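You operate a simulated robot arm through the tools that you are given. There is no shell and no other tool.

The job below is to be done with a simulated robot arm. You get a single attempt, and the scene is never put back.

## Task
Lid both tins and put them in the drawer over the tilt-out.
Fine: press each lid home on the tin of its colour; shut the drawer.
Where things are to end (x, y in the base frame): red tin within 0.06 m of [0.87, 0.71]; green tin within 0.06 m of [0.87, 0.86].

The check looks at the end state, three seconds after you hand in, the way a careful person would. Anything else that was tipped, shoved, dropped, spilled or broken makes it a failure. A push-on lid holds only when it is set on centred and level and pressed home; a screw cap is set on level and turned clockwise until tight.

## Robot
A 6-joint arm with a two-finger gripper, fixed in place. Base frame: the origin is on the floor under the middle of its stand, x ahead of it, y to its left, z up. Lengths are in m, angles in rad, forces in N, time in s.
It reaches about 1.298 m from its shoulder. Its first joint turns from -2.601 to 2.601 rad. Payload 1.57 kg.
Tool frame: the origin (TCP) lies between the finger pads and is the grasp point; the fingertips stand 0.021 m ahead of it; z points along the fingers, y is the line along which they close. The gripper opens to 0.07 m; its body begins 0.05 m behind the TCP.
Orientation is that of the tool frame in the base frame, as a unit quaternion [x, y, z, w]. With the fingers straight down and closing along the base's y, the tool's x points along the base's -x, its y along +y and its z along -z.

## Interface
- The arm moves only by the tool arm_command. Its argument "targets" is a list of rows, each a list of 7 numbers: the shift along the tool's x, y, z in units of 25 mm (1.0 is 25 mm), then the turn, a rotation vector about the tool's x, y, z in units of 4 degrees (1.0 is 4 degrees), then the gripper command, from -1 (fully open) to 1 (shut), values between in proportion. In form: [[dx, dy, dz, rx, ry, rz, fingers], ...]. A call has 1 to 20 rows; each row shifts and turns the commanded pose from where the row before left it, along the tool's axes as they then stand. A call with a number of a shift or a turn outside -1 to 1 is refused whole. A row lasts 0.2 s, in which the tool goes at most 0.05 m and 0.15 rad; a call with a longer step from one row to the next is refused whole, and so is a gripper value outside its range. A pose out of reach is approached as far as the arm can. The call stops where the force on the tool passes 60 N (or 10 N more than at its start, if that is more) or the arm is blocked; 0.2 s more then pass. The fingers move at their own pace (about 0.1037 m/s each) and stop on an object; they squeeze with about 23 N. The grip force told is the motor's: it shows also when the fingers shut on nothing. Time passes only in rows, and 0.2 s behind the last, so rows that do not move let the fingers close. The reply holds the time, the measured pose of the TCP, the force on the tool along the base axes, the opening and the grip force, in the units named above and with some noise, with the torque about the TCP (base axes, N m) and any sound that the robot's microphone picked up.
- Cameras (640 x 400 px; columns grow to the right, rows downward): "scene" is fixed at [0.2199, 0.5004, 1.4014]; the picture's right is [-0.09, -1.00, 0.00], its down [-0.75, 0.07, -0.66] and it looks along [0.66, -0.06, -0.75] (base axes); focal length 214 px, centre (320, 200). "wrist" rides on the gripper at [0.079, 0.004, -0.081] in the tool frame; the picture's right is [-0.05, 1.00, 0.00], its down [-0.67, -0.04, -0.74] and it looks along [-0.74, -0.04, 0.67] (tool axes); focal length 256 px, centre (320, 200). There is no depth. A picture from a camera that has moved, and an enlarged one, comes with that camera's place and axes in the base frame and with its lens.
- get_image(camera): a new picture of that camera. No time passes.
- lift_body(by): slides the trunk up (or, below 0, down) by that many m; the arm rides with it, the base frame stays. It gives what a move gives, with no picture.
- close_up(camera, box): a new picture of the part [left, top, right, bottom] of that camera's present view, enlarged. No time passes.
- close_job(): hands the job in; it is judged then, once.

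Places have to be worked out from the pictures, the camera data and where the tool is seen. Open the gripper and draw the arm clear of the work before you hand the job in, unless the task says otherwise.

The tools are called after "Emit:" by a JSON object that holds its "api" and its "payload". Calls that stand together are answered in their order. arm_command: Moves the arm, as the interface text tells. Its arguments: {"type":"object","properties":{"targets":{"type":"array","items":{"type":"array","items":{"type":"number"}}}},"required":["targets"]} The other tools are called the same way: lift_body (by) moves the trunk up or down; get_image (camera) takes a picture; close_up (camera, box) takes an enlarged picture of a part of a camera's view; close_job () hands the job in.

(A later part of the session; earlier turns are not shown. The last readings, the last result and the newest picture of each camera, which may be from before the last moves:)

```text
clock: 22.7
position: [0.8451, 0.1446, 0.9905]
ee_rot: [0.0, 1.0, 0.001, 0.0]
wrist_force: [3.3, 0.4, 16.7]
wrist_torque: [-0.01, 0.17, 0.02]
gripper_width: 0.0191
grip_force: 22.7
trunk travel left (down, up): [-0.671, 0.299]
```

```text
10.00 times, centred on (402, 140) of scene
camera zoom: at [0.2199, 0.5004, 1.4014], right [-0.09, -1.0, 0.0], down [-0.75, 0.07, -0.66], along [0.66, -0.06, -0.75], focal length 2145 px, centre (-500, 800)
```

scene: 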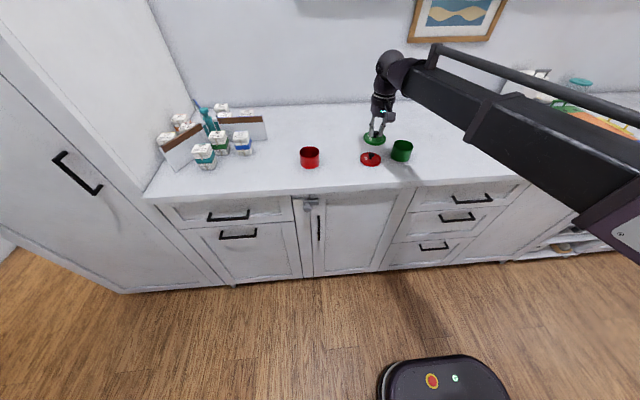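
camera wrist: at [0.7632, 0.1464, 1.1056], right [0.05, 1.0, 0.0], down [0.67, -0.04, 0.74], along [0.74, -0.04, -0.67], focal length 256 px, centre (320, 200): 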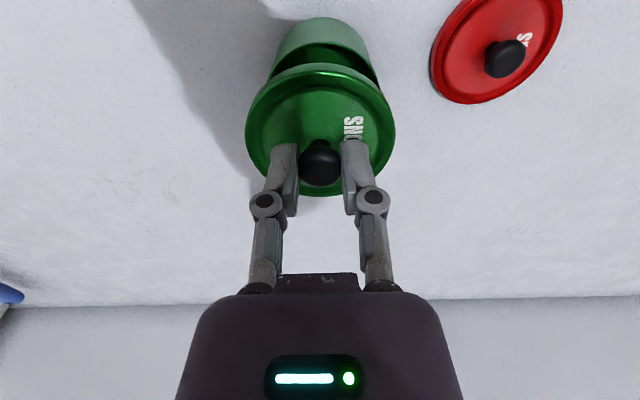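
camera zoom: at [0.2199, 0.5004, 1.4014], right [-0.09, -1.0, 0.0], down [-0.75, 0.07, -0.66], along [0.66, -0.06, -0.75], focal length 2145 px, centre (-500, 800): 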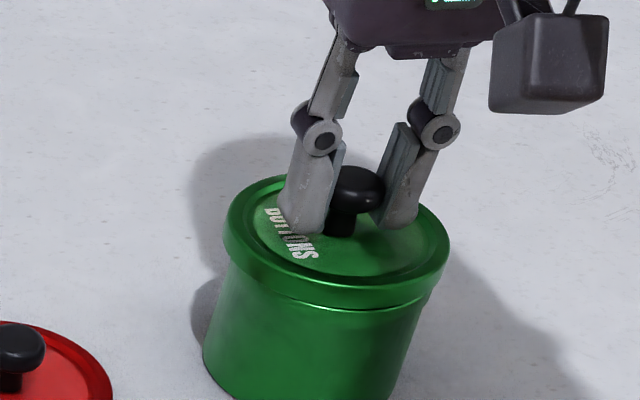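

The fingers are sliding down the ball rather than pushing the lid. I'll unload, release, rise, and press with closed fingertips on the knob's top instead, which loads the lid exactly on its centre.

Emit:
{"api": "lift_body", "payload": {"by": 0.003}}

Emit:
{"api": "arm_command", "payload": {"targets": [[0, 0, 0, 0, 0, 0, -0.3], [0, 0, 0, 0, 0, 0, -0.3]]}}

Emit:
{"api": "close_up", "payload": {"camera": "wrist", "box": [220, 20, 420, 210]}}

Emit:
{"api": "close_up", "payload": {"camera": "scene", "box": [370, 120, 434, 160]}}

```text
clock: 23.2
position: [0.8455, 0.1449, 0.9918]
ee_rot: [0.0, 1.0, 0.0, 0.0]
wrist_force: [-0.8, 0.2, -1.2]
wrist_torque: [-0.01, 0.01, 0.0]
gripper_width: 0.019
grip_force: 22.9
trunk travel left (down, up): [-0.674, 0.296]
```

```text
clock: 23.8
position: [0.8451, 0.1456, 0.9925]
ee_rot: [-0.001, 1.0, 0.0, 0.0]
wrist_force: [-0.5, 0.3, -0.1]
wrist_torque: [-0.04, -0.05, 0.03]
gripper_width: 0.0458
grip_force: 0.1
trunk travel left (down, up): [-0.674, 0.296]
```

```text
2.11 times, centred on (320, 115) of wrist
camera zoom: at [0.766, 0.1482, 1.0736], right [0.05, 1.0, 0.0], down [0.67, -0.04, 0.74], along [0.74, -0.04, -0.67], focal length 539 px, centre (320, 379)
```

zoom: 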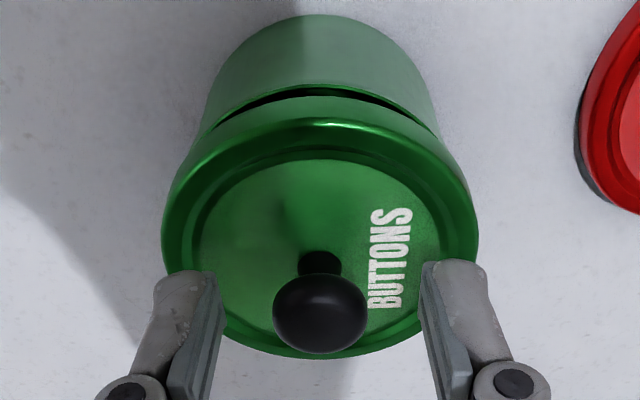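

```text
10.00 times, centred on (402, 140) of scene
camera zoom: at [0.2199, 0.5004, 1.4014], right [-0.09, -1.0, 0.0], down [-0.75, 0.07, -0.66], along [0.66, -0.06, -0.75], focal length 2145 px, centre (-500, 800)
```

zoom: 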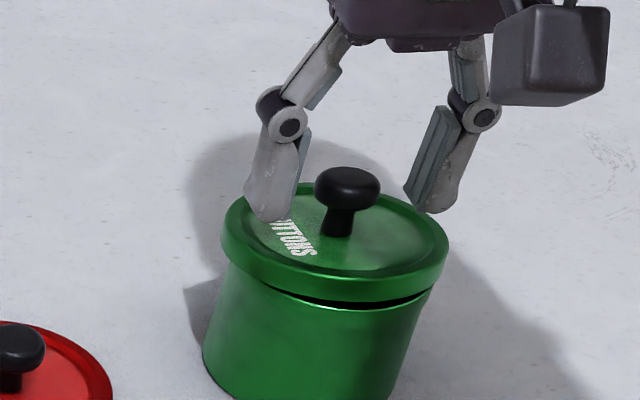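

After release the lid lies tilted: its near edge rests on the rim, showing the lid is ~2–3 mm too far in +x (tin centre is 0.842 as the wrist view said). I regrip the knob, drag it 2.2 mm back toward −x, release, and look again.

Emit:
{"api": "arm_command", "payload": {"targets": [[0, 0, 0, 0, 0, 0, 1], [0, 0, 0, 0, 0, 0, 1], [0.045, 0, 0, 0, 0, 0, 1], [0.045, 0, 0, 0, 0, 0, 1], [0, 0, 0, 0, 0, 0, 1]]}}

Emit:
{"api": "close_up", "payload": {"camera": "wrist", "box": [220, 20, 420, 210]}}

Emit:
{"api": "arm_command", "payload": {"targets": [[0, 0, 0, 0, 0, 0, -0.3], [0, 0, 0, 0, 0, 0, -0.3]]}}

Emit:
{"api": "close_up", "payload": {"camera": "wrist", "box": [220, 20, 420, 210]}}

Emit:
{"api": "close_up", "payload": {"camera": "scene", "box": [370, 120, 434, 160]}}

```text
clock: 25.0
position: [0.8427, 0.1451, 0.9935]
ee_rot: [-0.001, 1.0, 0.0, 0.0]
wrist_force: [1.3, -1.2, 3.2]
wrist_torque: [0.0, -0.19, 0.0]
gripper_width: 0.0192
grip_force: 23.2
trunk travel left (down, up): [-0.674, 0.296]
```

```text
2.11 times, centred on (320, 115) of wrist
camera zoom: at [0.7635, 0.1481, 1.0738], right [0.05, 1.0, 0.0], down [0.67, -0.04, 0.75], along [0.74, -0.04, -0.67], focal length 539 px, centre (320, 379)
```

zoom: 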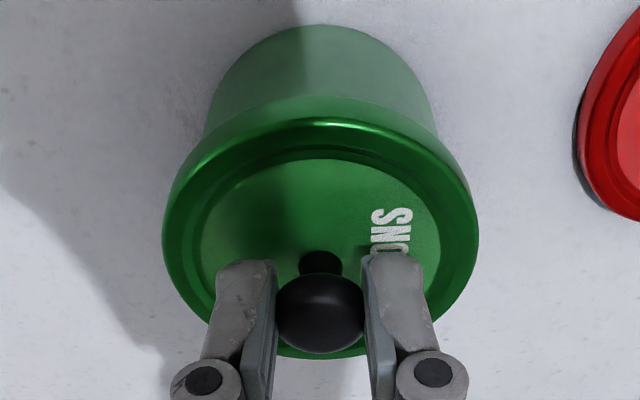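

```text
clock: 25.6
position: [0.8428, 0.1453, 0.9922]
ee_rot: [-0.001, 1.0, 0.001, 0.0]
wrist_force: [-0.2, -0.2, 0.3]
wrist_torque: [0.02, -0.01, -0.03]
gripper_width: 0.0454
grip_force: 0.0
trunk travel left (down, up): [-0.674, 0.296]
```

```text
2.11 times, centred on (320, 115) of wrist
camera zoom: at [0.7636, 0.1481, 1.0736], right [0.05, 1.0, 0.0], down [0.67, -0.04, 0.74], along [0.74, -0.04, -0.67], focal length 539 px, centre (320, 379)
```

zoom: 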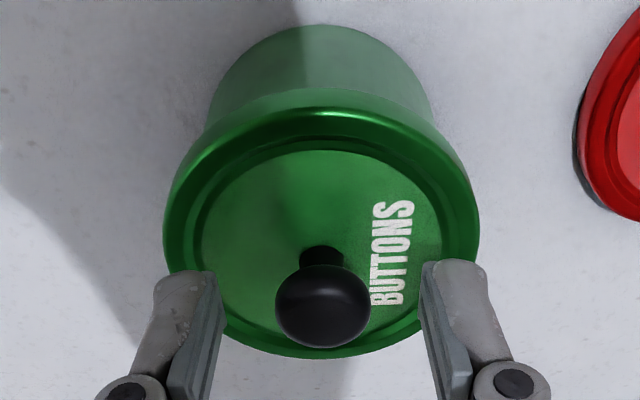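

```text
10.00 times, centred on (402, 140) of scene
camera zoom: at [0.2199, 0.5004, 1.4014], right [-0.09, -1.0, 0.0], down [-0.75, 0.07, -0.66], along [0.66, -0.06, -0.75], focal length 2145 px, centre (-500, 800)
```

zoom: 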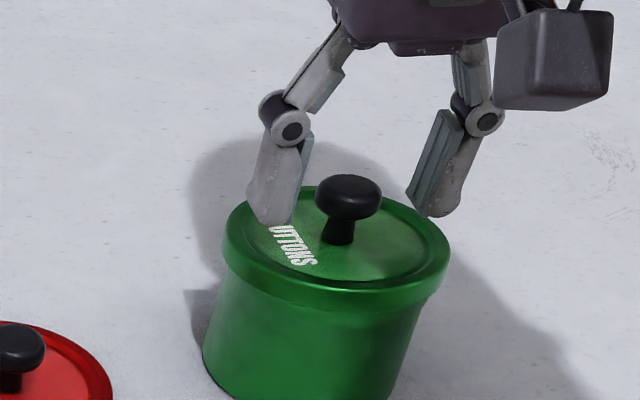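

The lid dropped over the near rim. I raise the hand 60 mm to look at the lid from a clearer angle before pressing.

Emit:
{"api": "lift_body", "payload": {"by": 0.06}}

Emit:
{"api": "close_up", "payload": {"camera": "wrist", "box": [220, 0, 420, 150]}}

Emit:
{"api": "close_up", "payload": {"camera": "scene", "box": [370, 120, 434, 160]}}

```text
clock: 26.6
position: [0.8433, 0.1454, 1.0519]
ee_rot: [0.0, 1.0, 0.0, 0.001]
wrist_force: [1.1, -0.3, 0.1]
wrist_torque: [0.0, 0.01, -0.01]
gripper_width: 0.0455
grip_force: 0.1
trunk travel left (down, up): [-0.734, 0.236]
```

```text
2.67 times, centred on (320, 75) of wrist
camera zoom: at [0.7638, 0.1482, 1.1335], right [0.05, 1.0, 0.0], down [0.67, -0.04, 0.74], along [0.74, -0.04, -0.67], focal length 683 px, centre (320, 533)
```

zoom: 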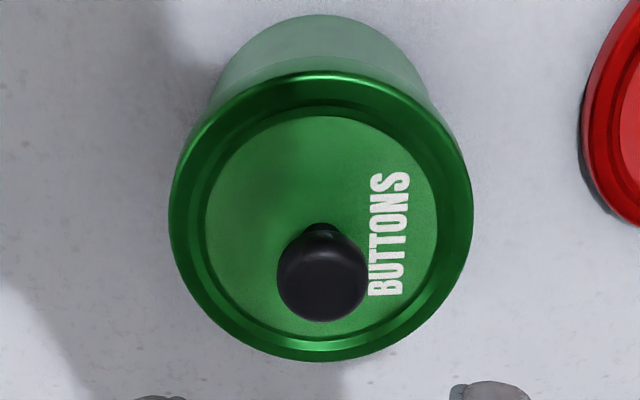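

```text
10.00 times, centred on (402, 140) of scene
camera zoom: at [0.2199, 0.5004, 1.4014], right [-0.09, -1.0, 0.0], down [-0.75, 0.07, -0.66], along [0.66, -0.06, -0.75], focal length 2145 px, centre (-500, 800)
```

zoom: 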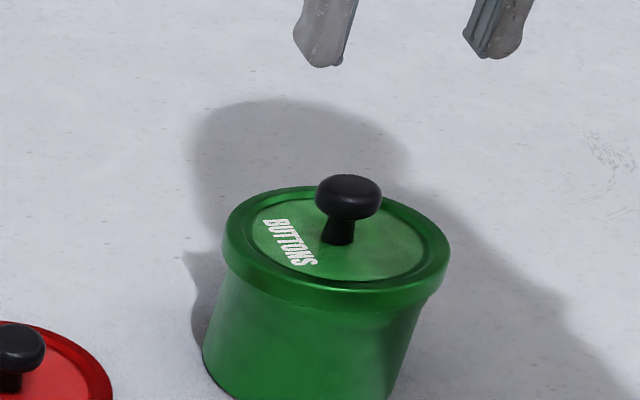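

The foreshortening suggests the lid is still tilted in x (near edge high), which is hard to judge from this side. I rotate the hand 90° about the vertical so the wrist camera can look along −y and see the tilt in profile.

Emit:
{"api": "arm_command", "payload": {"targets": [[0, 0, 0, 0, 0, 1, -0.3], [0, 0, 0, 0, 0, 1, -0.3], [0, 0, 0, 0, 0, 1, -0.3], [0, 0, 0, 0, 0, 1, -0.3], [0, 0, 0, 0, 0, 1, -0.3], [0, 0, 0, 0, 0, 1, -0.3], [0, 0, 0, 0, 0, 1, -0.3], [0, 0, 0, 0, 0, 1, -0.3], [0, 0, 0, 0, 0, 1, -0.3], [0, 0, 0, 0, 0, 1, -0.3], [0, 0, 0, 0, 0, 1, -0.3], [0, 0, 0, 0, 0, 1, -0.3], [0, 0, 0, 0, 0, 1, -0.3], [0, 0, 0, 0, 0, 1, -0.3], [0, 0, 0, 0, 0, 1, -0.3], [0, 0, 0, 0, 0, 1, -0.3], [0, 0, 0, 0, 0, 1, -0.3], [0, 0, 0, 0, 0, 1, -0.3], [0, 0, 0, 0, 0, 1, -0.3], [0, 0, 0, 0, 0, 1, -0.3]]}}

Emit:
{"api": "arm_command", "payload": {"targets": [[0, 0, 0, 0, 0, 1, -0.3], [0, 0, 0, 0, 0, 1, -0.3], [0, 0, 0, 0, 0, 0.5, -0.3], [1, 0, 0, 0, 0, 0, -0.3], [1, 0, 0, 0, 0, 0, -0.3], [1, 0, 0, 0, 0, 0, -0.3], [1, 0, 0, 0, 0, 0, -0.3], [1, 0, 0, 0, 0, 0, -0.3], [1, 0, 0, 0, 0, 0, -0.3], [0, 0, 0, 0, 0, 0, -0.3]]}}

Emit:
{"api": "get_image", "payload": {"camera": "wrist"}}

```text
clock: 30.8
position: [0.8436, 0.1458, 1.0527]
ee_rot: [0.644, 0.765, -0.001, 0.0]
wrist_force: [0.5, 0.1, 0.0]
wrist_torque: [-0.04, -0.02, 0.03]
gripper_width: 0.0455
grip_force: 0.1
trunk travel left (down, up): [-0.734, 0.236]
```

```text
clock: 33.0
position: [0.842, 0.2968, 1.0534]
ee_rot: [0.708, 0.706, 0.001, 0.0]
wrist_force: [0.5, -0.8, -0.1]
wrist_torque: [-0.01, -0.01, 0.01]
gripper_width: 0.0455
grip_force: 0.0
trunk travel left (down, up): [-0.734, 0.236]
```

```text
taken
camera wrist: at [0.8463, 0.3742, 1.1337], right [1.0, -0.05, 0.0], down [-0.04, -0.67, 0.74], along [-0.04, -0.74, -0.67], focal length 256 px, centre (320, 200)
```

wrist: 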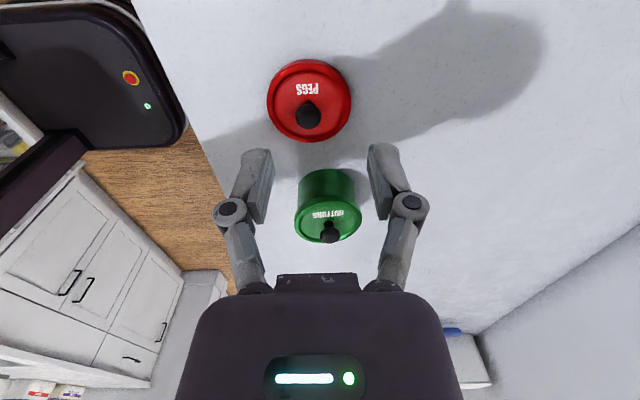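

The rotation worked; the green tin is in view from the side. I enlarge it.

Emit:
{"api": "close_up", "payload": {"camera": "wrist", "box": [280, 155, 376, 250]}}

```text
4.21 times, centred on (328, 202) of wrist
camera zoom: at [0.8463, 0.3742, 1.1337], right [1.0, -0.05, 0.0], down [-0.04, -0.67, 0.74], along [-0.04, -0.74, -0.67], focal length 1078 px, centre (286, 190)
```

zoom: 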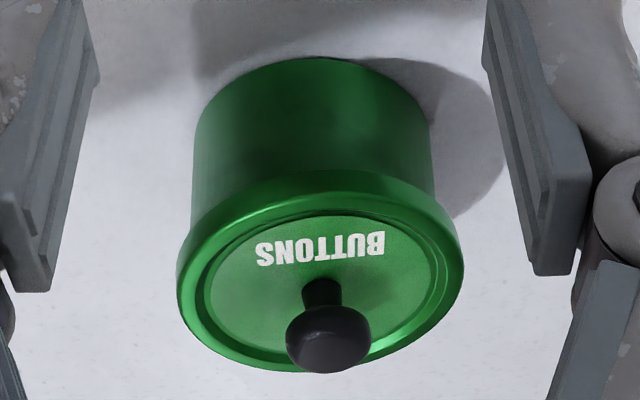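

In profile, the lid is centred within ~1 mm of the tin (x≈0.8433) but its near side sits ~6 mm higher. With the fingers now closing along x, gripping the knob at x=0.8433 will push it upright and centred; I move back over it.

Emit:
{"api": "arm_command", "payload": {"targets": [[-1, 0.04, 0, 0, 0, 0, -0.3], [-1, 0, 0, 0, 0, 0, -0.3], [-1, 0, 0, 0, 0, 0, -0.3], [-1, 0, 0, 0, 0, 0, -0.3], [-1, 0, 0, 0, 0, 0, -0.3], [-1, 0, 0, 0, 0, 0, -0.3], [-0.03, 0, 0, 0, 0, 0, -0.3], [0, 0, 0, 0, 0, 0, -0.3]]}}

Emit:
{"api": "close_up", "payload": {"camera": "wrist", "box": [220, 0, 420, 150]}}

Emit:
{"api": "close_up", "payload": {"camera": "scene", "box": [370, 100, 434, 160]}}

```text
clock: 34.8
position: [0.8447, 0.1445, 1.0525]
ee_rot: [0.707, 0.707, 0.0, 0.0]
wrist_force: [-0.2, -0.9, -0.5]
wrist_torque: [0.0, 0.01, 0.01]
gripper_width: 0.0457
grip_force: 0.1
trunk travel left (down, up): [-0.734, 0.236]
```

```text
2.67 times, centred on (320, 75) of wrist
camera zoom: at [0.8487, 0.2221, 1.1336], right [1.0, -0.05, 0.0], down [-0.04, -0.67, 0.74], along [-0.04, -0.74, -0.67], focal length 683 px, centre (320, 533)
```

zoom: 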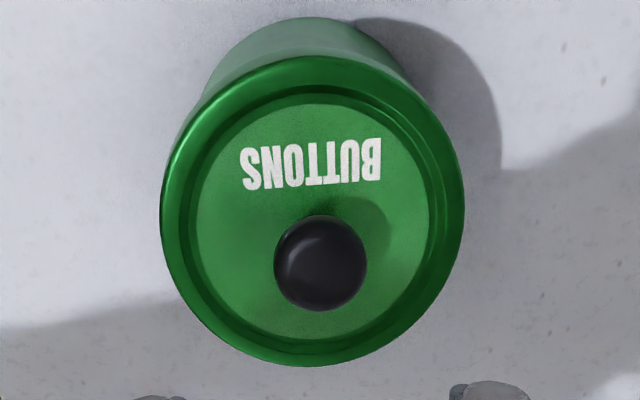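

```text
6.67 times, centred on (402, 130) of scene
camera zoom: at [0.2199, 0.5004, 1.4014], right [-0.09, -1.0, 0.0], down [-0.75, 0.07, -0.66], along [0.66, -0.06, -0.75], focal length 1430 px, centre (-227, 667)
```

zoom: 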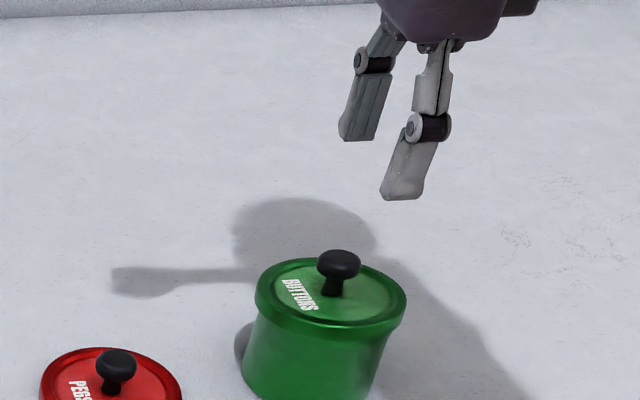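

TCP is at (0.8447, 0.1431); the tin centre averages (0.843, 0.144). I correct by −1.7 mm in x and +1 mm in y, then descend 60 mm around the knob.

Emit:
{"api": "arm_command", "payload": {"targets": [[0.05, -0.07, 0, 0, 0, 0, -0.3], [0, 0, 0, 0, 0, 0, -0.3]]}}

Emit:
{"api": "lift_body", "payload": {"by": -0.06}}

Emit:
{"api": "close_up", "payload": {"camera": "wrist", "box": [220, 20, 420, 210]}}

```text
clock: 35.4
position: [0.8427, 0.1453, 1.0535]
ee_rot: [0.706, 0.708, 0.001, 0.0]
wrist_force: [0.5, 0.4, -0.2]
wrist_torque: [0.01, 0.01, -0.01]
gripper_width: 0.0455
grip_force: 0.0
trunk travel left (down, up): [-0.734, 0.236]
```

```text
clock: 36.4
position: [0.8422, 0.1451, 0.9926]
ee_rot: [0.707, 0.707, 0.0, -0.001]
wrist_force: [0.3, -0.4, -0.4]
wrist_torque: [0.0, 0.0, 0.02]
gripper_width: 0.0455
grip_force: 0.0
trunk travel left (down, up): [-0.674, 0.296]
```

```text
2.11 times, centred on (320, 115) of wrist
camera zoom: at [0.8467, 0.2234, 1.0737], right [1.0, -0.05, 0.0], down [-0.04, -0.67, 0.74], along [-0.04, -0.74, -0.67], focal length 539 px, centre (320, 379)
```

zoom: 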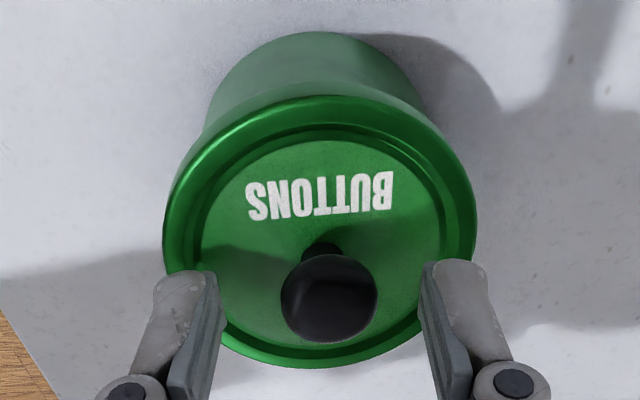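

The knob leans ~2 mm toward +x between the fingers. I close to bring it upright onto the axis.

Emit:
{"api": "arm_command", "payload": {"targets": [[0, 0, 0, 0, 0, 0, 1], [0, 0, 0, 0, 0, 0, 1], [0, 0, 0, 0, 0, 0, 1]]}}

Emit:
{"api": "close_up", "payload": {"camera": "wrist", "box": [220, 20, 420, 210]}}

Emit:
{"api": "close_up", "payload": {"camera": "scene", "box": [370, 120, 434, 160]}}

```text
clock: 37.2
position: [0.8425, 0.1457, 0.9932]
ee_rot: [0.707, 0.707, 0.0, 0.0]
wrist_force: [0.5, -1.3, 0.8]
wrist_torque: [-0.01, -0.01, -0.02]
gripper_width: 0.0191
grip_force: 22.9
trunk travel left (down, up): [-0.674, 0.296]
```

```text
2.11 times, centred on (320, 115) of wrist
camera zoom: at [0.8467, 0.2234, 1.0737], right [1.0, -0.05, 0.0], down [-0.04, -0.67, 0.74], along [-0.04, -0.74, -0.67], focal length 539 px, centre (320, 379)
```

zoom: 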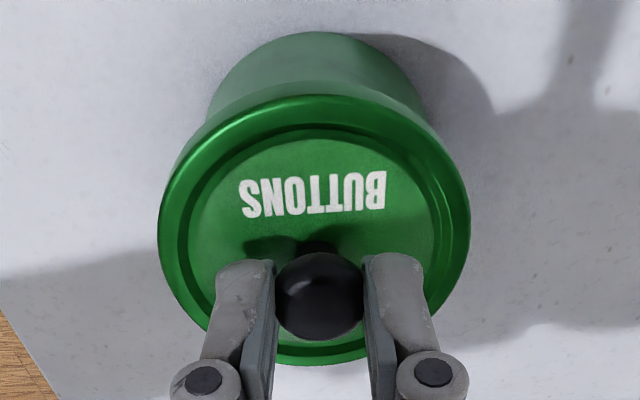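

```text
10.00 times, centred on (402, 140) of scene
camera zoom: at [0.2199, 0.5004, 1.4014], right [-0.09, -1.0, 0.0], down [-0.75, 0.07, -0.66], along [0.66, -0.06, -0.75], focal length 2145 px, centre (-500, 800)
```

zoom: 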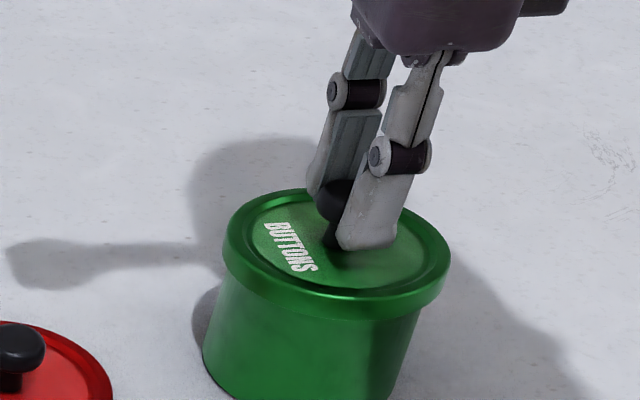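

I zoom in to judge the residual tilt about y.

Emit:
{"api": "close_up", "payload": {"camera": "wrist", "box": [280, 50, 385, 160]}}

Emit:
{"api": "close_up", "payload": {"camera": "wrist", "box": [200, 0, 440, 200]}}

```text
3.64 times, centred on (332, 105) of wrist
camera zoom: at [0.8467, 0.2234, 1.0737], right [1.0, -0.05, 0.0], down [-0.04, -0.67, 0.74], along [-0.04, -0.74, -0.67], focal length 931 px, centre (274, 546)
```

zoom: 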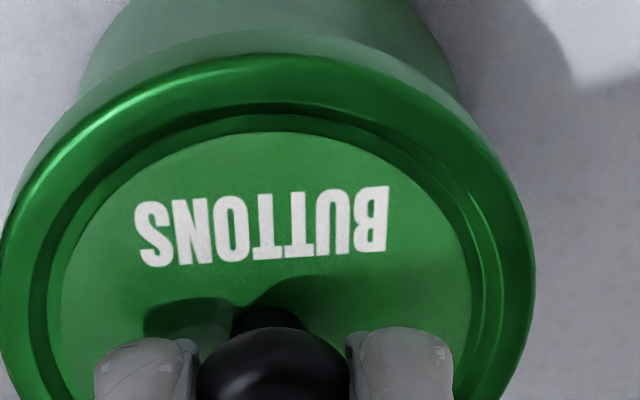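

```text
2.00 times, centred on (320, 100) of wrist
camera zoom: at [0.8467, 0.2234, 1.0737], right [1.0, -0.05, 0.0], down [-0.04, -0.67, 0.74], along [-0.04, -0.74, -0.67], focal length 512 px, centre (320, 400)
```

zoom: 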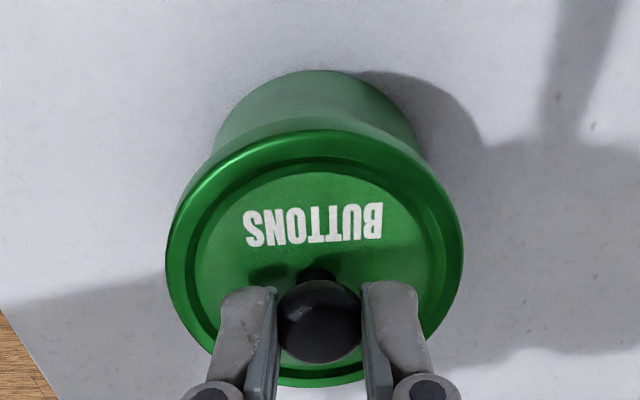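

The near side is still ~5 mm higher, so the far skirt is engaged while the near one sits on the rim. Safest is to lift the lid off, set it level on the free counter spot where it came from, regrip, and retry with the better centre. I lift slowly first.

Emit:
{"api": "lift_body", "payload": {"by": 0.01}}

Emit:
{"api": "close_up", "payload": {"camera": "scene", "box": [370, 120, 434, 160]}}

Emit:
{"api": "close_up", "payload": {"camera": "wrist", "box": [200, 0, 440, 200]}}

```text
clock: 37.8
position: [0.8434, 0.1452, 1.0028]
ee_rot: [0.707, 0.707, 0.0, 0.0]
wrist_force: [0.4, -0.3, -0.9]
wrist_torque: [-0.01, -0.01, 0.0]
gripper_width: 0.019
grip_force: 22.7
trunk travel left (down, up): [-0.684, 0.286]
```

```text
10.00 times, centred on (402, 140) of scene
camera zoom: at [0.2199, 0.5004, 1.4014], right [-0.09, -1.0, 0.0], down [-0.75, 0.07, -0.66], along [0.66, -0.06, -0.75], focal length 2145 px, centre (-500, 800)
```

zoom: 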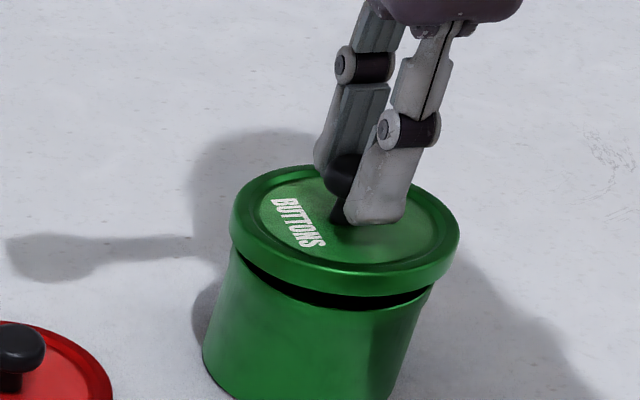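

```text
2.00 times, centred on (320, 100) of wrist
camera zoom: at [0.847, 0.2235, 1.0835], right [1.0, -0.05, 0.0], down [-0.04, -0.67, 0.74], along [-0.04, -0.74, -0.67], focal length 512 px, centre (320, 400)
```

zoom: 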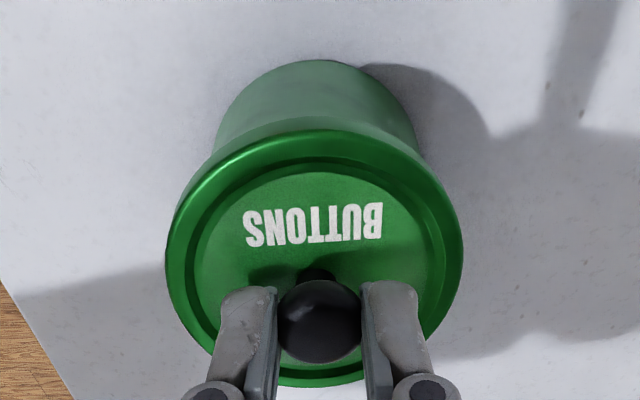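

The lid came free cleanly and the tin did not move. I raise 25 mm more, carry it to the free spot near (0.829, 0.369), and set it down.

Emit:
{"api": "lift_body", "payload": {"by": 0.025}}

Emit:
{"api": "arm_command", "payload": {"targets": [[1, -0.06, 0, 0, 0, 0, 1], [1, -0.06, 0, 0, 0, 0, 1], [1, -0.06, 0, 0, 0, 0, 1], [1, -0.06, 0, 0, 0, 0, 1], [1, -0.06, 0, 0, 0, 0, 1], [1, -0.06, 0, 0, 0, 0, 1], [1, -0.06, 0, 0, 0, 0, 1], [1, -0.06, 0, 0, 0, 0, 1], [1, -0.06, 0, 0, 0, 0, 1], [0, 0, 0, 0, 0, 0, 1]]}}

Emit:
{"api": "get_image", "payload": {"camera": "scene"}}

Emit:
{"api": "get_image", "payload": {"camera": "wrist"}}

```text
clock: 38.5
position: [0.8426, 0.1456, 1.0282]
ee_rot: [0.708, 0.706, 0.0, 0.0]
wrist_force: [-0.3, -0.5, 0.4]
wrist_torque: [-0.01, -0.01, 0.01]
gripper_width: 0.0188
grip_force: 23.4
trunk travel left (down, up): [-0.709, 0.261]
```

```text
clock: 40.7
position: [0.8288, 0.3705, 1.029]
ee_rot: [0.708, 0.706, 0.001, 0.0]
wrist_force: [0.3, -1.0, 0.0]
wrist_torque: [-0.02, 0.0, 0.04]
gripper_width: 0.0191
grip_force: 22.8
trunk travel left (down, up): [-0.709, 0.261]
```

```text
taken
```

scene: 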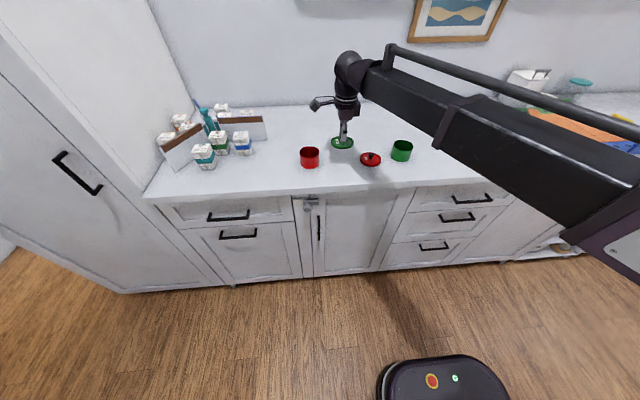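

```text
taken
camera wrist: at [0.8324, 0.4485, 1.1086], right [1.0, -0.05, 0.0], down [-0.04, -0.67, 0.74], along [-0.04, -0.74, -0.67], focal length 256 px, centre (320, 200)
```

wrist: 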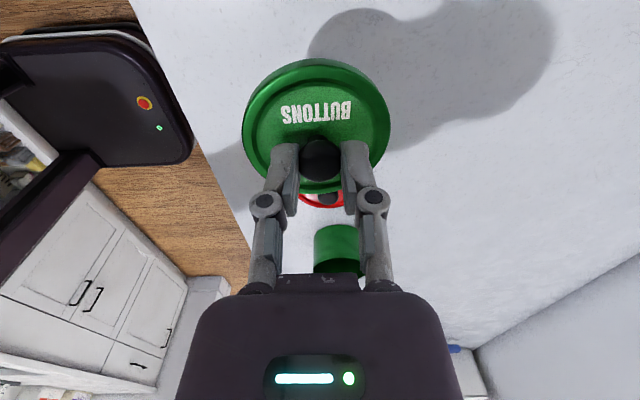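

Position is right over the free spot. I lower 81 mm to bring the lid to the counter, then release so it lies flat.

Emit:
{"api": "lift_body", "payload": {"by": -0.081}}

Emit:
{"api": "arm_command", "payload": {"targets": [[0, 0, 0, 0, 0, 0, -0.3], [0, 0, 0, 0, 0, 0, -0.3], [0, 0, 0, 0, 0, 0, -0.3]]}}

Emit:
{"api": "close_up", "payload": {"camera": "wrist", "box": [200, 0, 440, 200]}}

Emit:
{"api": "close_up", "payload": {"camera": "scene", "box": [300, 120, 396, 180]}}

```text
clock: 41.9
position: [0.8285, 0.3698, 0.9473]
ee_rot: [0.707, 0.707, -0.001, 0.0]
wrist_force: [-2.1, -0.6, 3.6]
wrist_torque: [0.09, 0.02, 0.05]
gripper_width: 0.019
grip_force: 23.1
trunk travel left (down, up): [-0.628, 0.342]
```

```text
clock: 42.7
position: [0.8279, 0.3697, 0.9474]
ee_rot: [0.708, 0.707, -0.001, 0.0]
wrist_force: [-0.3, 0.2, -0.6]
wrist_torque: [-0.01, 0.01, -0.02]
gripper_width: 0.0454
grip_force: 0.0
trunk travel left (down, up): [-0.628, 0.342]
```

```text
2.00 times, centred on (320, 100) of wrist
camera zoom: at [0.8325, 0.4483, 1.0276], right [1.0, -0.05, 0.0], down [-0.04, -0.67, 0.74], along [-0.04, -0.74, -0.67], focal length 512 px, centre (320, 400)
```

zoom: 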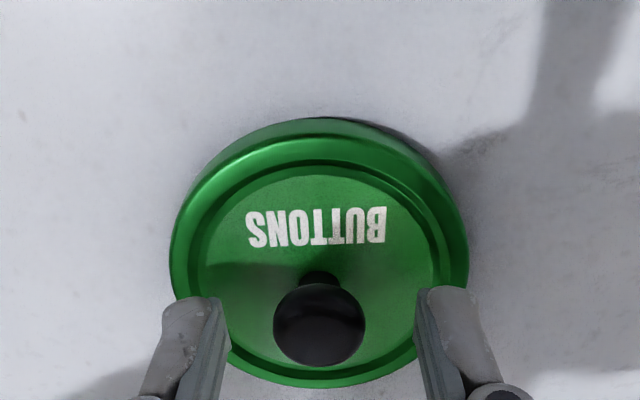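

```text
6.67 times, centred on (348, 150) of scene
camera zoom: at [0.2199, 0.5004, 1.4014], right [-0.09, -1.0, 0.0], down [-0.75, 0.07, -0.66], along [0.66, -0.06, -0.75], focal length 1430 px, centre (133, 533)
```

zoom: 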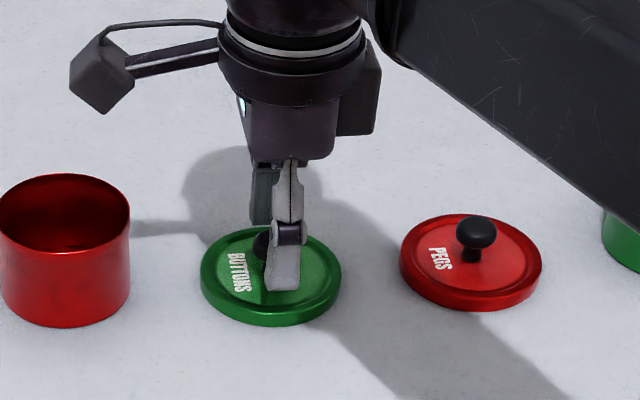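

The lid now lies flat and concentric with the hand. I narrow the fingers to just clear of the knob and go lower, so the fingertips nearly rest on the lid panel; that will hold it level when pressing.

Emit:
{"api": "arm_command", "payload": {"targets": [[0, 0, 0, 0, 0, 0, 0.3], [0, 0, 0, 0, 0, 0, 0.3]]}}

Emit:
{"api": "lift_body", "payload": {"by": -0.006}}

Emit:
{"api": "lift_body", "payload": {"by": -0.002}}

Emit:
{"api": "close_up", "payload": {"camera": "scene", "box": [310, 130, 374, 170]}}

```text
clock: 43.3
position: [0.8276, 0.3698, 0.9475]
ee_rot: [0.707, 0.707, 0.0, 0.0]
wrist_force: [0.1, -0.2, 0.4]
wrist_torque: [-0.01, 0.03, 0.01]
gripper_width: 0.0242
grip_force: 0.1
trunk travel left (down, up): [-0.628, 0.342]
```

```text
clock: 43.9
position: [0.8283, 0.37, 0.9404]
ee_rot: [0.707, 0.707, 0.0, 0.0]
wrist_force: [-0.2, -0.1, -0.1]
wrist_torque: [-0.02, 0.02, -0.01]
gripper_width: 0.0246
grip_force: 0.1
trunk travel left (down, up): [-0.622, 0.348]
```

```text
clock: 44.4
position: [0.8277, 0.3705, 0.9393]
ee_rot: [0.707, 0.707, 0.0, 0.0]
wrist_force: [1.6, 1.8, 7.2]
wrist_torque: [0.03, -0.08, 0.02]
gripper_width: 0.025
grip_force: 0.2
trunk travel left (down, up): [-0.62, 0.35]
```

```text
10.00 times, centred on (342, 150) of scene
camera zoom: at [0.2199, 0.5004, 1.4014], right [-0.09, -1.0, 0.0], down [-0.75, 0.07, -0.66], along [0.66, -0.06, -0.75], focal length 2145 px, centre (100, 700)
```

zoom: 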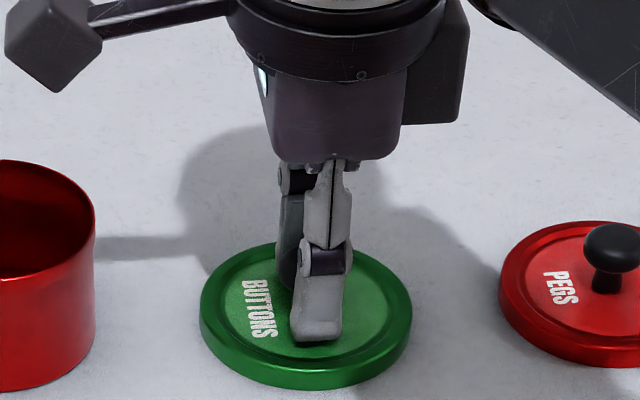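

The tips touch the panel at TCP z≈0.939. I back off 1 mm, grip, and lift 85 mm.

Emit:
{"api": "lift_body", "payload": {"by": 0.0012}}

Emit:
{"api": "arm_command", "payload": {"targets": [[0, 0, 0, 0, 0, 0, 1], [0, 0, 0, 0, 0, 0, 1], [0, 0, 0, 0, 0, 0, 1]]}}

Emit:
{"api": "lift_body", "payload": {"by": 0.085}}

Emit:
{"api": "close_up", "payload": {"camera": "wrist", "box": [200, 0, 440, 200]}}

Emit:
{"api": "close_up", "payload": {"camera": "scene", "box": [300, 100, 396, 160]}}

```text
clock: 44.9
position: [0.828, 0.3703, 0.9386]
ee_rot: [0.707, 0.707, 0.0, 0.0]
wrist_force: [0.7, -0.4, 1.6]
wrist_torque: [-0.02, 0.0, -0.01]
gripper_width: 0.0245
grip_force: 0.0
trunk travel left (down, up): [-0.621, 0.349]
```

```text
clock: 45.7
position: [0.8277, 0.3696, 0.941]
ee_rot: [0.707, 0.707, 0.0, 0.0]
wrist_force: [-0.7, -0.3, 1.0]
wrist_torque: [0.03, 0.02, 0.04]
gripper_width: 0.0188
grip_force: 22.9
trunk travel left (down, up): [-0.621, 0.349]
```

```text
clock: 46.9
position: [0.8288, 0.3709, 1.0257]
ee_rot: [0.707, 0.707, 0.0, 0.0]
wrist_force: [-0.6, 0.3, -1.3]
wrist_torque: [-0.01, 0.01, 0.02]
gripper_width: 0.0188
grip_force: 23.5
trunk travel left (down, up): [-0.706, 0.264]
```

```text
2.00 times, centred on (320, 100) of wrist
camera zoom: at [0.8325, 0.4484, 1.1056], right [1.0, -0.05, 0.0], down [-0.04, -0.67, 0.75], along [-0.04, -0.74, -0.67], focal length 512 px, centre (320, 400)
```

zoom: 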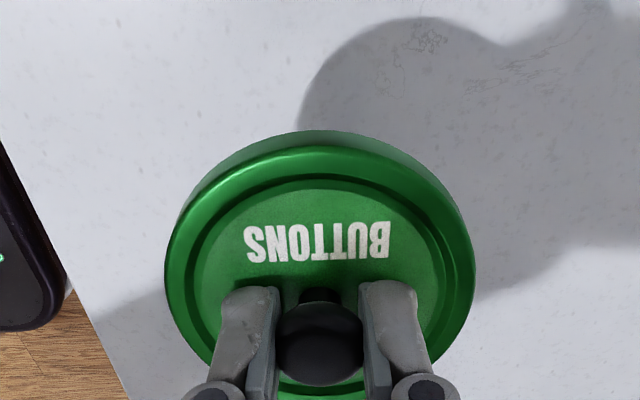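

```text
6.67 times, centred on (348, 130) of scene
camera zoom: at [0.2199, 0.5004, 1.4014], right [-0.09, -1.0, 0.0], down [-0.75, 0.07, -0.66], along [0.66, -0.06, -0.75], focal length 1430 px, centre (133, 667)
```

zoom: 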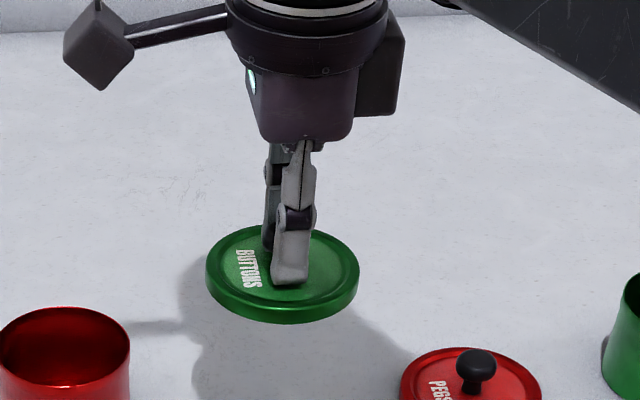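

The lid hangs level and laterally centred. I carry it to y≈0.25 and re-measure the green tin's rim from this direction before placing.

Emit:
{"api": "arm_command", "payload": {"targets": [[-0.95, 0.116, 0, 0, 0, 0, 1], [-0.95, 0.116, 0, 0, 0, 0, 1], [-0.95, 0.116, 0, 0, 0, 0, 1], [-0.95, 0.116, 0, 0, 0, 0, 1], [-0.95, 0.116, 0, 0, 0, 0, 1], [0, 0, 0, 0, 0, 0, 1], [0, 0, 0, 0, 0, 0, 1]]}}

Emit:
{"api": "get_image", "payload": {"camera": "wrist"}}

Emit:
{"api": "close_up", "payload": {"camera": "scene", "box": [350, 110, 446, 170]}}

```text
clock: 48.5
position: [0.8425, 0.2507, 1.0257]
ee_rot: [0.707, 0.707, 0.0, 0.001]
wrist_force: [0.4, -0.5, -0.2]
wrist_torque: [-0.02, 0.0, -0.01]
gripper_width: 0.0187
grip_force: 23.4
trunk travel left (down, up): [-0.706, 0.264]
```

```text
taken
camera wrist: at [0.846, 0.3286, 1.1058], right [1.0, -0.05, 0.0], down [-0.04, -0.67, 0.74], along [-0.04, -0.74, -0.67], focal length 256 px, centre (320, 200)
```

wrist: 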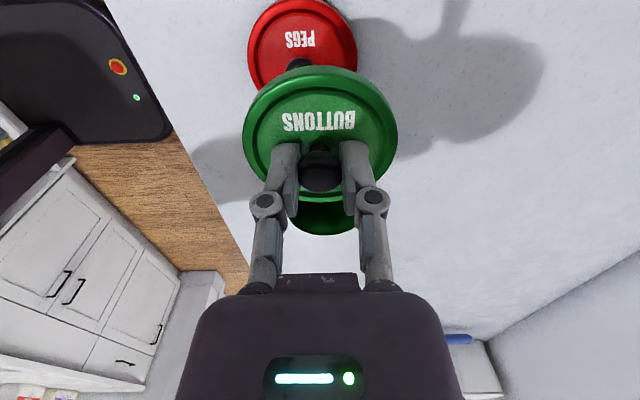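

```text
6.67 times, centred on (398, 140) of scene
camera zoom: at [0.2199, 0.5004, 1.4014], right [-0.09, -1.0, 0.0], down [-0.75, 0.07, -0.66], along [0.66, -0.06, -0.75], focal length 1430 px, centre (-200, 600)
```

zoom: 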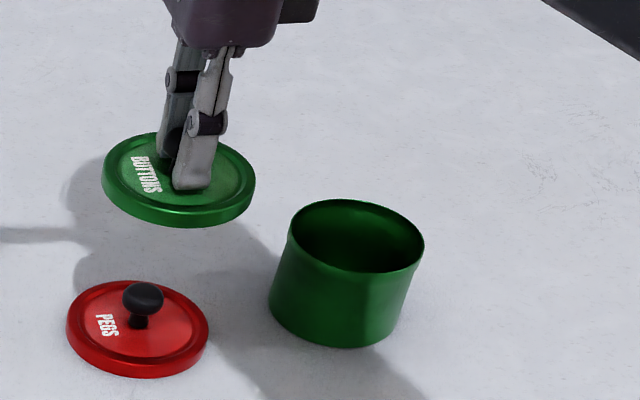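

The tin hasn't moved. I carry the lid to (0.843, 0.1436), the best combined estimate, still above the rim.

Emit:
{"api": "arm_command", "payload": {"targets": [[-0.85, 0.01, 0, 0, 0, 0, 1], [-0.85, 0.01, 0, 0, 0, 0, 1], [-0.85, 0.01, 0, 0, 0, 0, 1], [-0.85, 0.01, 0, 0, 0, 0, 1], [-0.84, 0, 0, 0, 0, 0, 1], [0, 0, 0, 0, 0, 0, 1], [0, 0, 0, 0, 0, 0, 1]]}}

Emit:
{"api": "lift_body", "payload": {"by": -0.02}}

Emit:
{"api": "close_up", "payload": {"camera": "wrist", "box": [200, 0, 440, 200]}}

Emit:
{"api": "close_up", "payload": {"camera": "scene", "box": [370, 120, 434, 160]}}

```text
clock: 50.1
position: [0.8455, 0.1454, 1.0254]
ee_rot: [0.708, 0.707, 0.0, 0.0]
wrist_force: [0.2, -0.1, -0.7]
wrist_torque: [0.03, 0.01, -0.01]
gripper_width: 0.0187
grip_force: 23.2
trunk travel left (down, up): [-0.706, 0.264]
```

```text
clock: 50.8
position: [0.8441, 0.1455, 1.0048]
ee_rot: [0.707, 0.707, 0.0, 0.0]
wrist_force: [0.3, -0.3, -0.7]
wrist_torque: [0.01, 0.0, 0.01]
gripper_width: 0.0187
grip_force: 23.6
trunk travel left (down, up): [-0.686, 0.284]
```

```text
2.00 times, centred on (320, 100) of wrist
camera zoom: at [0.8487, 0.223, 1.0858], right [1.0, -0.05, 0.0], down [-0.04, -0.67, 0.74], along [-0.04, -0.74, -0.67], focal length 512 px, centre (320, 400)
```

zoom: 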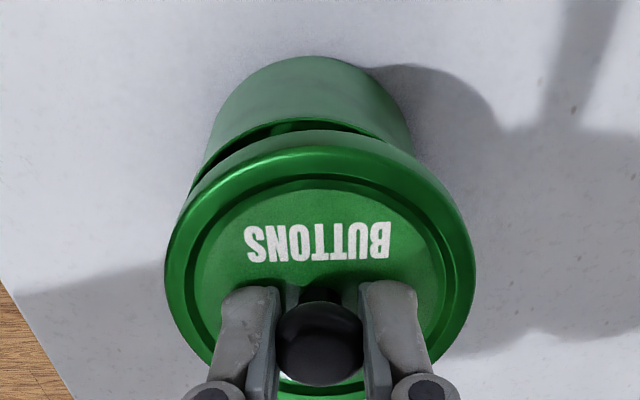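

```text
10.00 times, centred on (402, 140) of scene
camera zoom: at [0.2199, 0.5004, 1.4014], right [-0.09, -1.0, 0.0], down [-0.75, 0.07, -0.66], along [0.66, -0.06, -0.75], focal length 2145 px, centre (-500, 800)
```

zoom: 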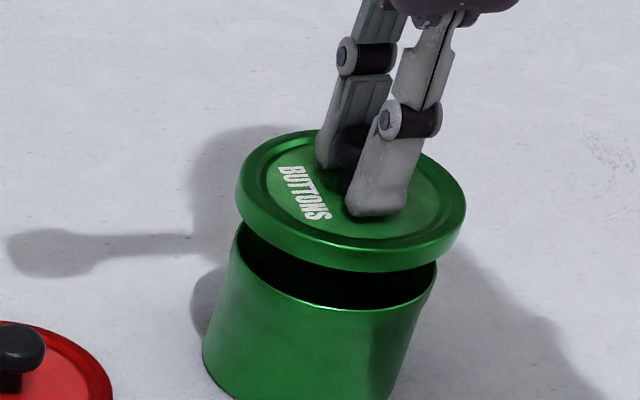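

TCP x is 0.8447, about 1.3 mm past the tin's centre (0.8434 in this view). I correct −1.3 mm and recheck.

Emit:
{"api": "arm_command", "payload": {"targets": [[0, -0.055, 0, 0, 0, 0, 1], [0, 0, 0, 0, 0, 0, 1], [0, 0, 0, 0, 0, 0, 1]]}}

Emit:
{"api": "close_up", "payload": {"camera": "wrist", "box": [220, 20, 420, 145]}}

```text
clock: 51.6
position: [0.8436, 0.1445, 1.0043]
ee_rot: [0.707, 0.707, 0.0, 0.0]
wrist_force: [0.0, 0.2, -0.6]
wrist_torque: [0.01, -0.03, -0.01]
gripper_width: 0.0184
grip_force: 23.1
trunk travel left (down, up): [-0.686, 0.284]
```

```text
3.20 times, centred on (320, 82) of wrist
camera zoom: at [0.8471, 0.2231, 1.0858], right [1.0, -0.05, 0.0], down [-0.04, -0.67, 0.74], along [-0.04, -0.74, -0.67], focal length 819 px, centre (320, 576)
```

zoom: 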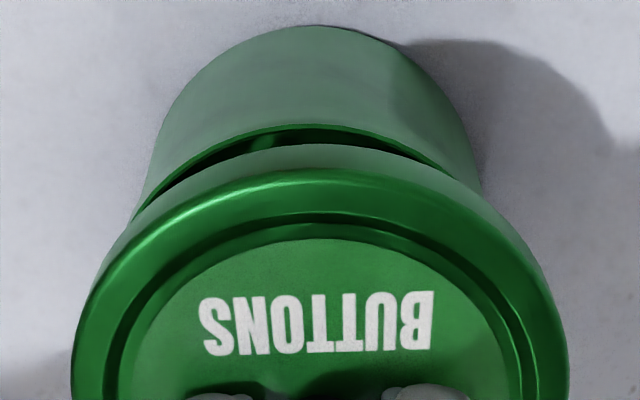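

Now the lid and tin centres agree within ~0.5 mm. I lower to just above the rim, then step down while watching forces.

Emit:
{"api": "lift_body", "payload": {"by": -0.015}}

Emit:
{"api": "lift_body", "payload": {"by": -0.003}}

Emit:
{"api": "close_up", "payload": {"camera": "wrist", "box": [220, 20, 420, 145]}}

Emit:
{"api": "close_up", "payload": {"camera": "scene", "box": [370, 120, 434, 160]}}

```text
clock: 52.2
position: [0.8437, 0.1446, 0.9902]
ee_rot: [0.707, 0.707, 0.0, 0.001]
wrist_force: [0.1, -0.6, -0.3]
wrist_torque: [0.0, 0.01, -0.02]
gripper_width: 0.0187
grip_force: 23.3
trunk travel left (down, up): [-0.671, 0.299]
```

```text
clock: 52.7
position: [0.8422, 0.1454, 0.9876]
ee_rot: [0.707, 0.707, 0.0, 0.0]
wrist_force: [1.6, -0.3, 12.3]
wrist_torque: [-0.06, 0.31, 0.0]
gripper_width: 0.0187
grip_force: 22.8
trunk travel left (down, up): [-0.668, 0.302]
```

```text
3.20 times, centred on (320, 82) of wrist
camera zoom: at [0.8464, 0.2229, 1.0687], right [1.0, -0.05, 0.0], down [-0.04, -0.67, 0.74], along [-0.04, -0.74, -0.67], focal length 819 px, centre (320, 576)
```

zoom: 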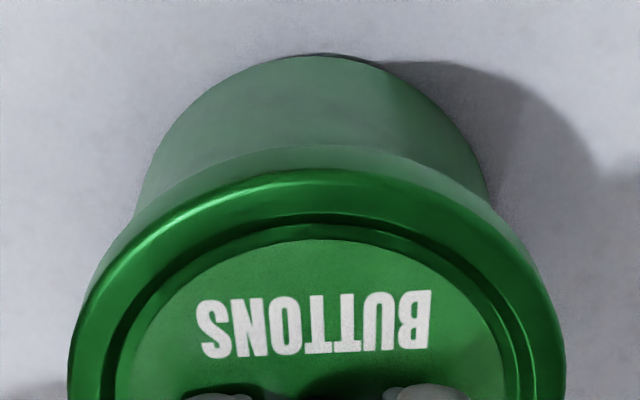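

```text
10.00 times, centred on (402, 140) of scene
camera zoom: at [0.2199, 0.5004, 1.4014], right [-0.09, -1.0, 0.0], down [-0.75, 0.07, -0.66], along [0.66, -0.06, -0.75], focal length 2145 px, centre (-500, 800)
```

zoom: 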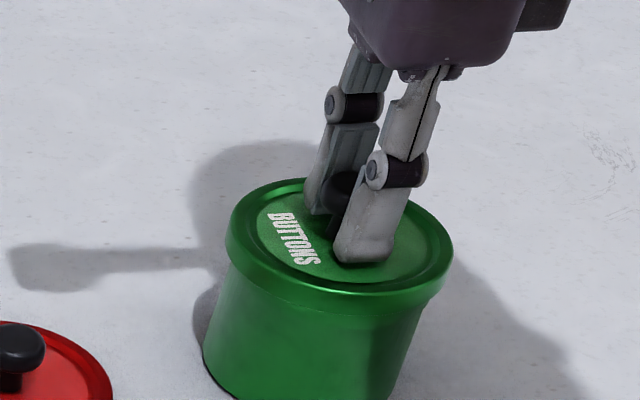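

Contact of 12 N entirely on the near side (reaction ≈29 mm toward −x): the near skirt is landing on the rim, so the lid is still slightly too far +x. I back up 5 mm, shift −1.7 mm in x, and try again.

Emit:
{"api": "lift_body", "payload": {"by": 0.005}}

Emit:
{"api": "arm_command", "payload": {"targets": [[0, -0.07, 0, 0, 0, 0, 1], [0, 0, 0, 0, 0, 0, 1], [0, 0, 0, 0, 0, 0, 1]]}}

Emit:
{"api": "lift_body", "payload": {"by": -0.005}}

Emit:
{"api": "close_up", "payload": {"camera": "wrist", "box": [220, 20, 420, 145]}}

```text
clock: 53.2
position: [0.8427, 0.1441, 0.9918]
ee_rot: [0.707, 0.707, 0.0, 0.001]
wrist_force: [-0.6, 0.0, 0.0]
wrist_torque: [-0.01, 0.02, 0.01]
gripper_width: 0.0185
grip_force: 22.8
trunk travel left (down, up): [-0.673, 0.297]
```

```text
clock: 54.0
position: [0.8422, 0.1451, 0.9922]
ee_rot: [0.707, 0.707, 0.0, 0.0]
wrist_force: [0.3, 0.0, -0.6]
wrist_torque: [0.0, 0.02, 0.01]
gripper_width: 0.0187
grip_force: 23.2
trunk travel left (down, up): [-0.673, 0.297]
```

```text
clock: 54.6
position: [0.8412, 0.1432, 0.988]
ee_rot: [0.707, 0.707, 0.0, -0.001]
wrist_force: [-0.2, 1.2, 1.1]
wrist_torque: [-0.01, 0.0, 0.02]
gripper_width: 0.0186
grip_force: 22.8
trunk travel left (down, up): [-0.668, 0.302]
```

```text
3.20 times, centred on (320, 82) of wrist
camera zoom: at [0.8455, 0.2231, 1.0678], right [1.0, -0.05, 0.0], down [-0.04, -0.67, 0.74], along [-0.04, -0.74, -0.67], focal length 819 px, centre (320, 576)
```

zoom: 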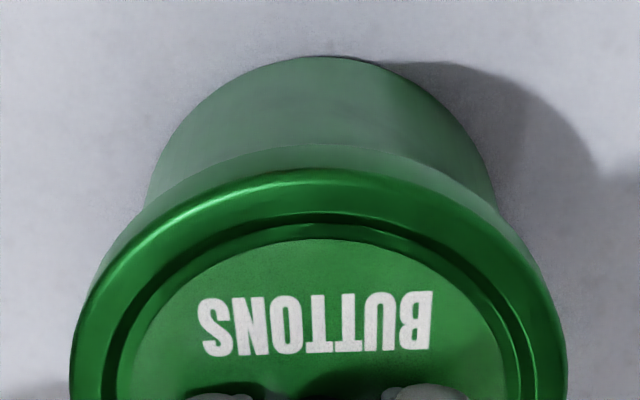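

At the same height the load is now only ~1 N — the skirt is slipping over the rim. I continue down in small steps.

Emit:
{"api": "lift_body", "payload": {"by": -0.002}}

Emit:
{"api": "close_up", "payload": {"camera": "scene", "box": [370, 120, 434, 160]}}

```text
clock: 55.1
position: [0.8401, 0.1451, 0.9856]
ee_rot: [0.707, 0.707, 0.0, -0.001]
wrist_force: [0.5, -0.1, -0.4]
wrist_torque: [0.02, 0.02, 0.01]
gripper_width: 0.0186
grip_force: 23.5
trunk travel left (down, up): [-0.666, 0.304]
```

```text
10.00 times, centred on (402, 140) of scene
camera zoom: at [0.2199, 0.5004, 1.4014], right [-0.09, -1.0, 0.0], down [-0.75, 0.07, -0.66], along [0.66, -0.06, -0.75], focal length 2145 px, centre (-500, 800)
```

zoom: 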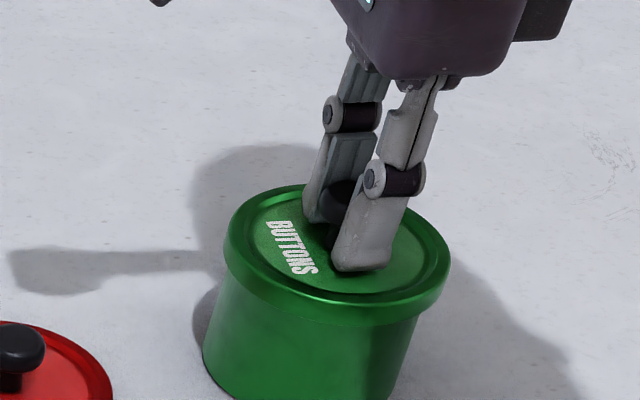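

No contact force yet and the lid keeps sinking level over the rim. I continue stepping down.

Emit:
{"api": "lift_body", "payload": {"by": -0.002}}

Emit:
{"api": "lift_body", "payload": {"by": -0.002}}

Emit:
{"api": "close_up", "payload": {"camera": "scene", "box": [370, 120, 434, 160]}}

Emit:
{"api": "close_up", "payload": {"camera": "wrist", "box": [220, 20, 420, 145]}}

```text
clock: 55.6
position: [0.8412, 0.1436, 0.9832]
ee_rot: [0.707, 0.707, 0.0, 0.0]
wrist_force: [0.6, 0.3, 4.4]
wrist_torque: [0.01, -0.03, 0.02]
gripper_width: 0.0186
grip_force: 23.1
trunk travel left (down, up): [-0.664, 0.306]
heard: snap
```

```text
clock: 56.1
position: [0.8403, 0.1464, 0.9832]
ee_rot: [0.707, 0.708, 0.001, 0.002]
wrist_force: [8.3, 0.7, 31.2]
wrist_torque: [0.02, -0.18, 0.04]
gripper_width: 0.0187
grip_force: 23.5
trunk travel left (down, up): [-0.662, 0.308]
```

```text
10.00 times, centred on (402, 140) of scene
camera zoom: at [0.2199, 0.5004, 1.4014], right [-0.09, -1.0, 0.0], down [-0.75, 0.07, -0.66], along [0.66, -0.06, -0.75], focal length 2145 px, centre (-500, 800)
```

zoom: 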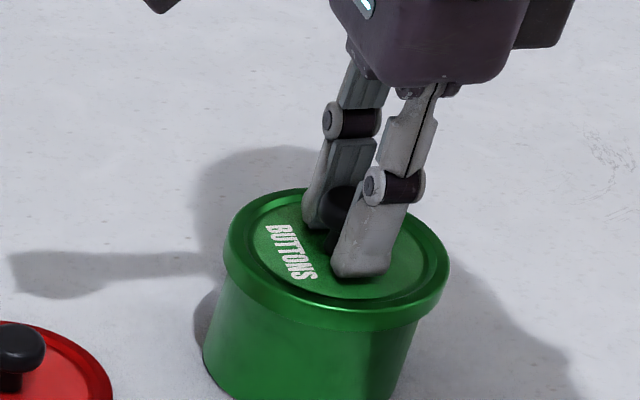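

```text
3.20 times, centred on (320, 82) of wrist
camera zoom: at [0.8443, 0.223, 1.064], right [1.0, -0.05, 0.0], down [-0.04, -0.67, 0.74], along [-0.04, -0.74, -0.67], focal length 819 px, centre (320, 576)
```

zoom: 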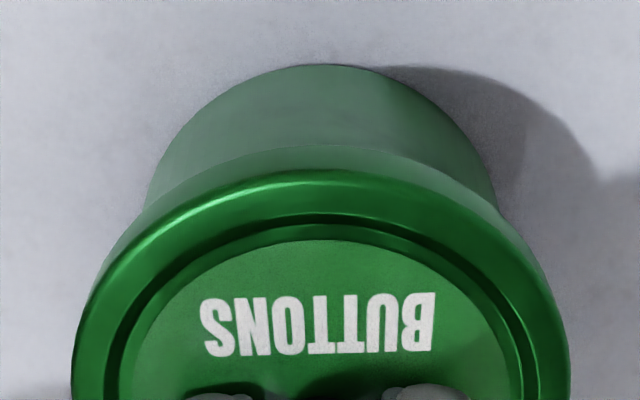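

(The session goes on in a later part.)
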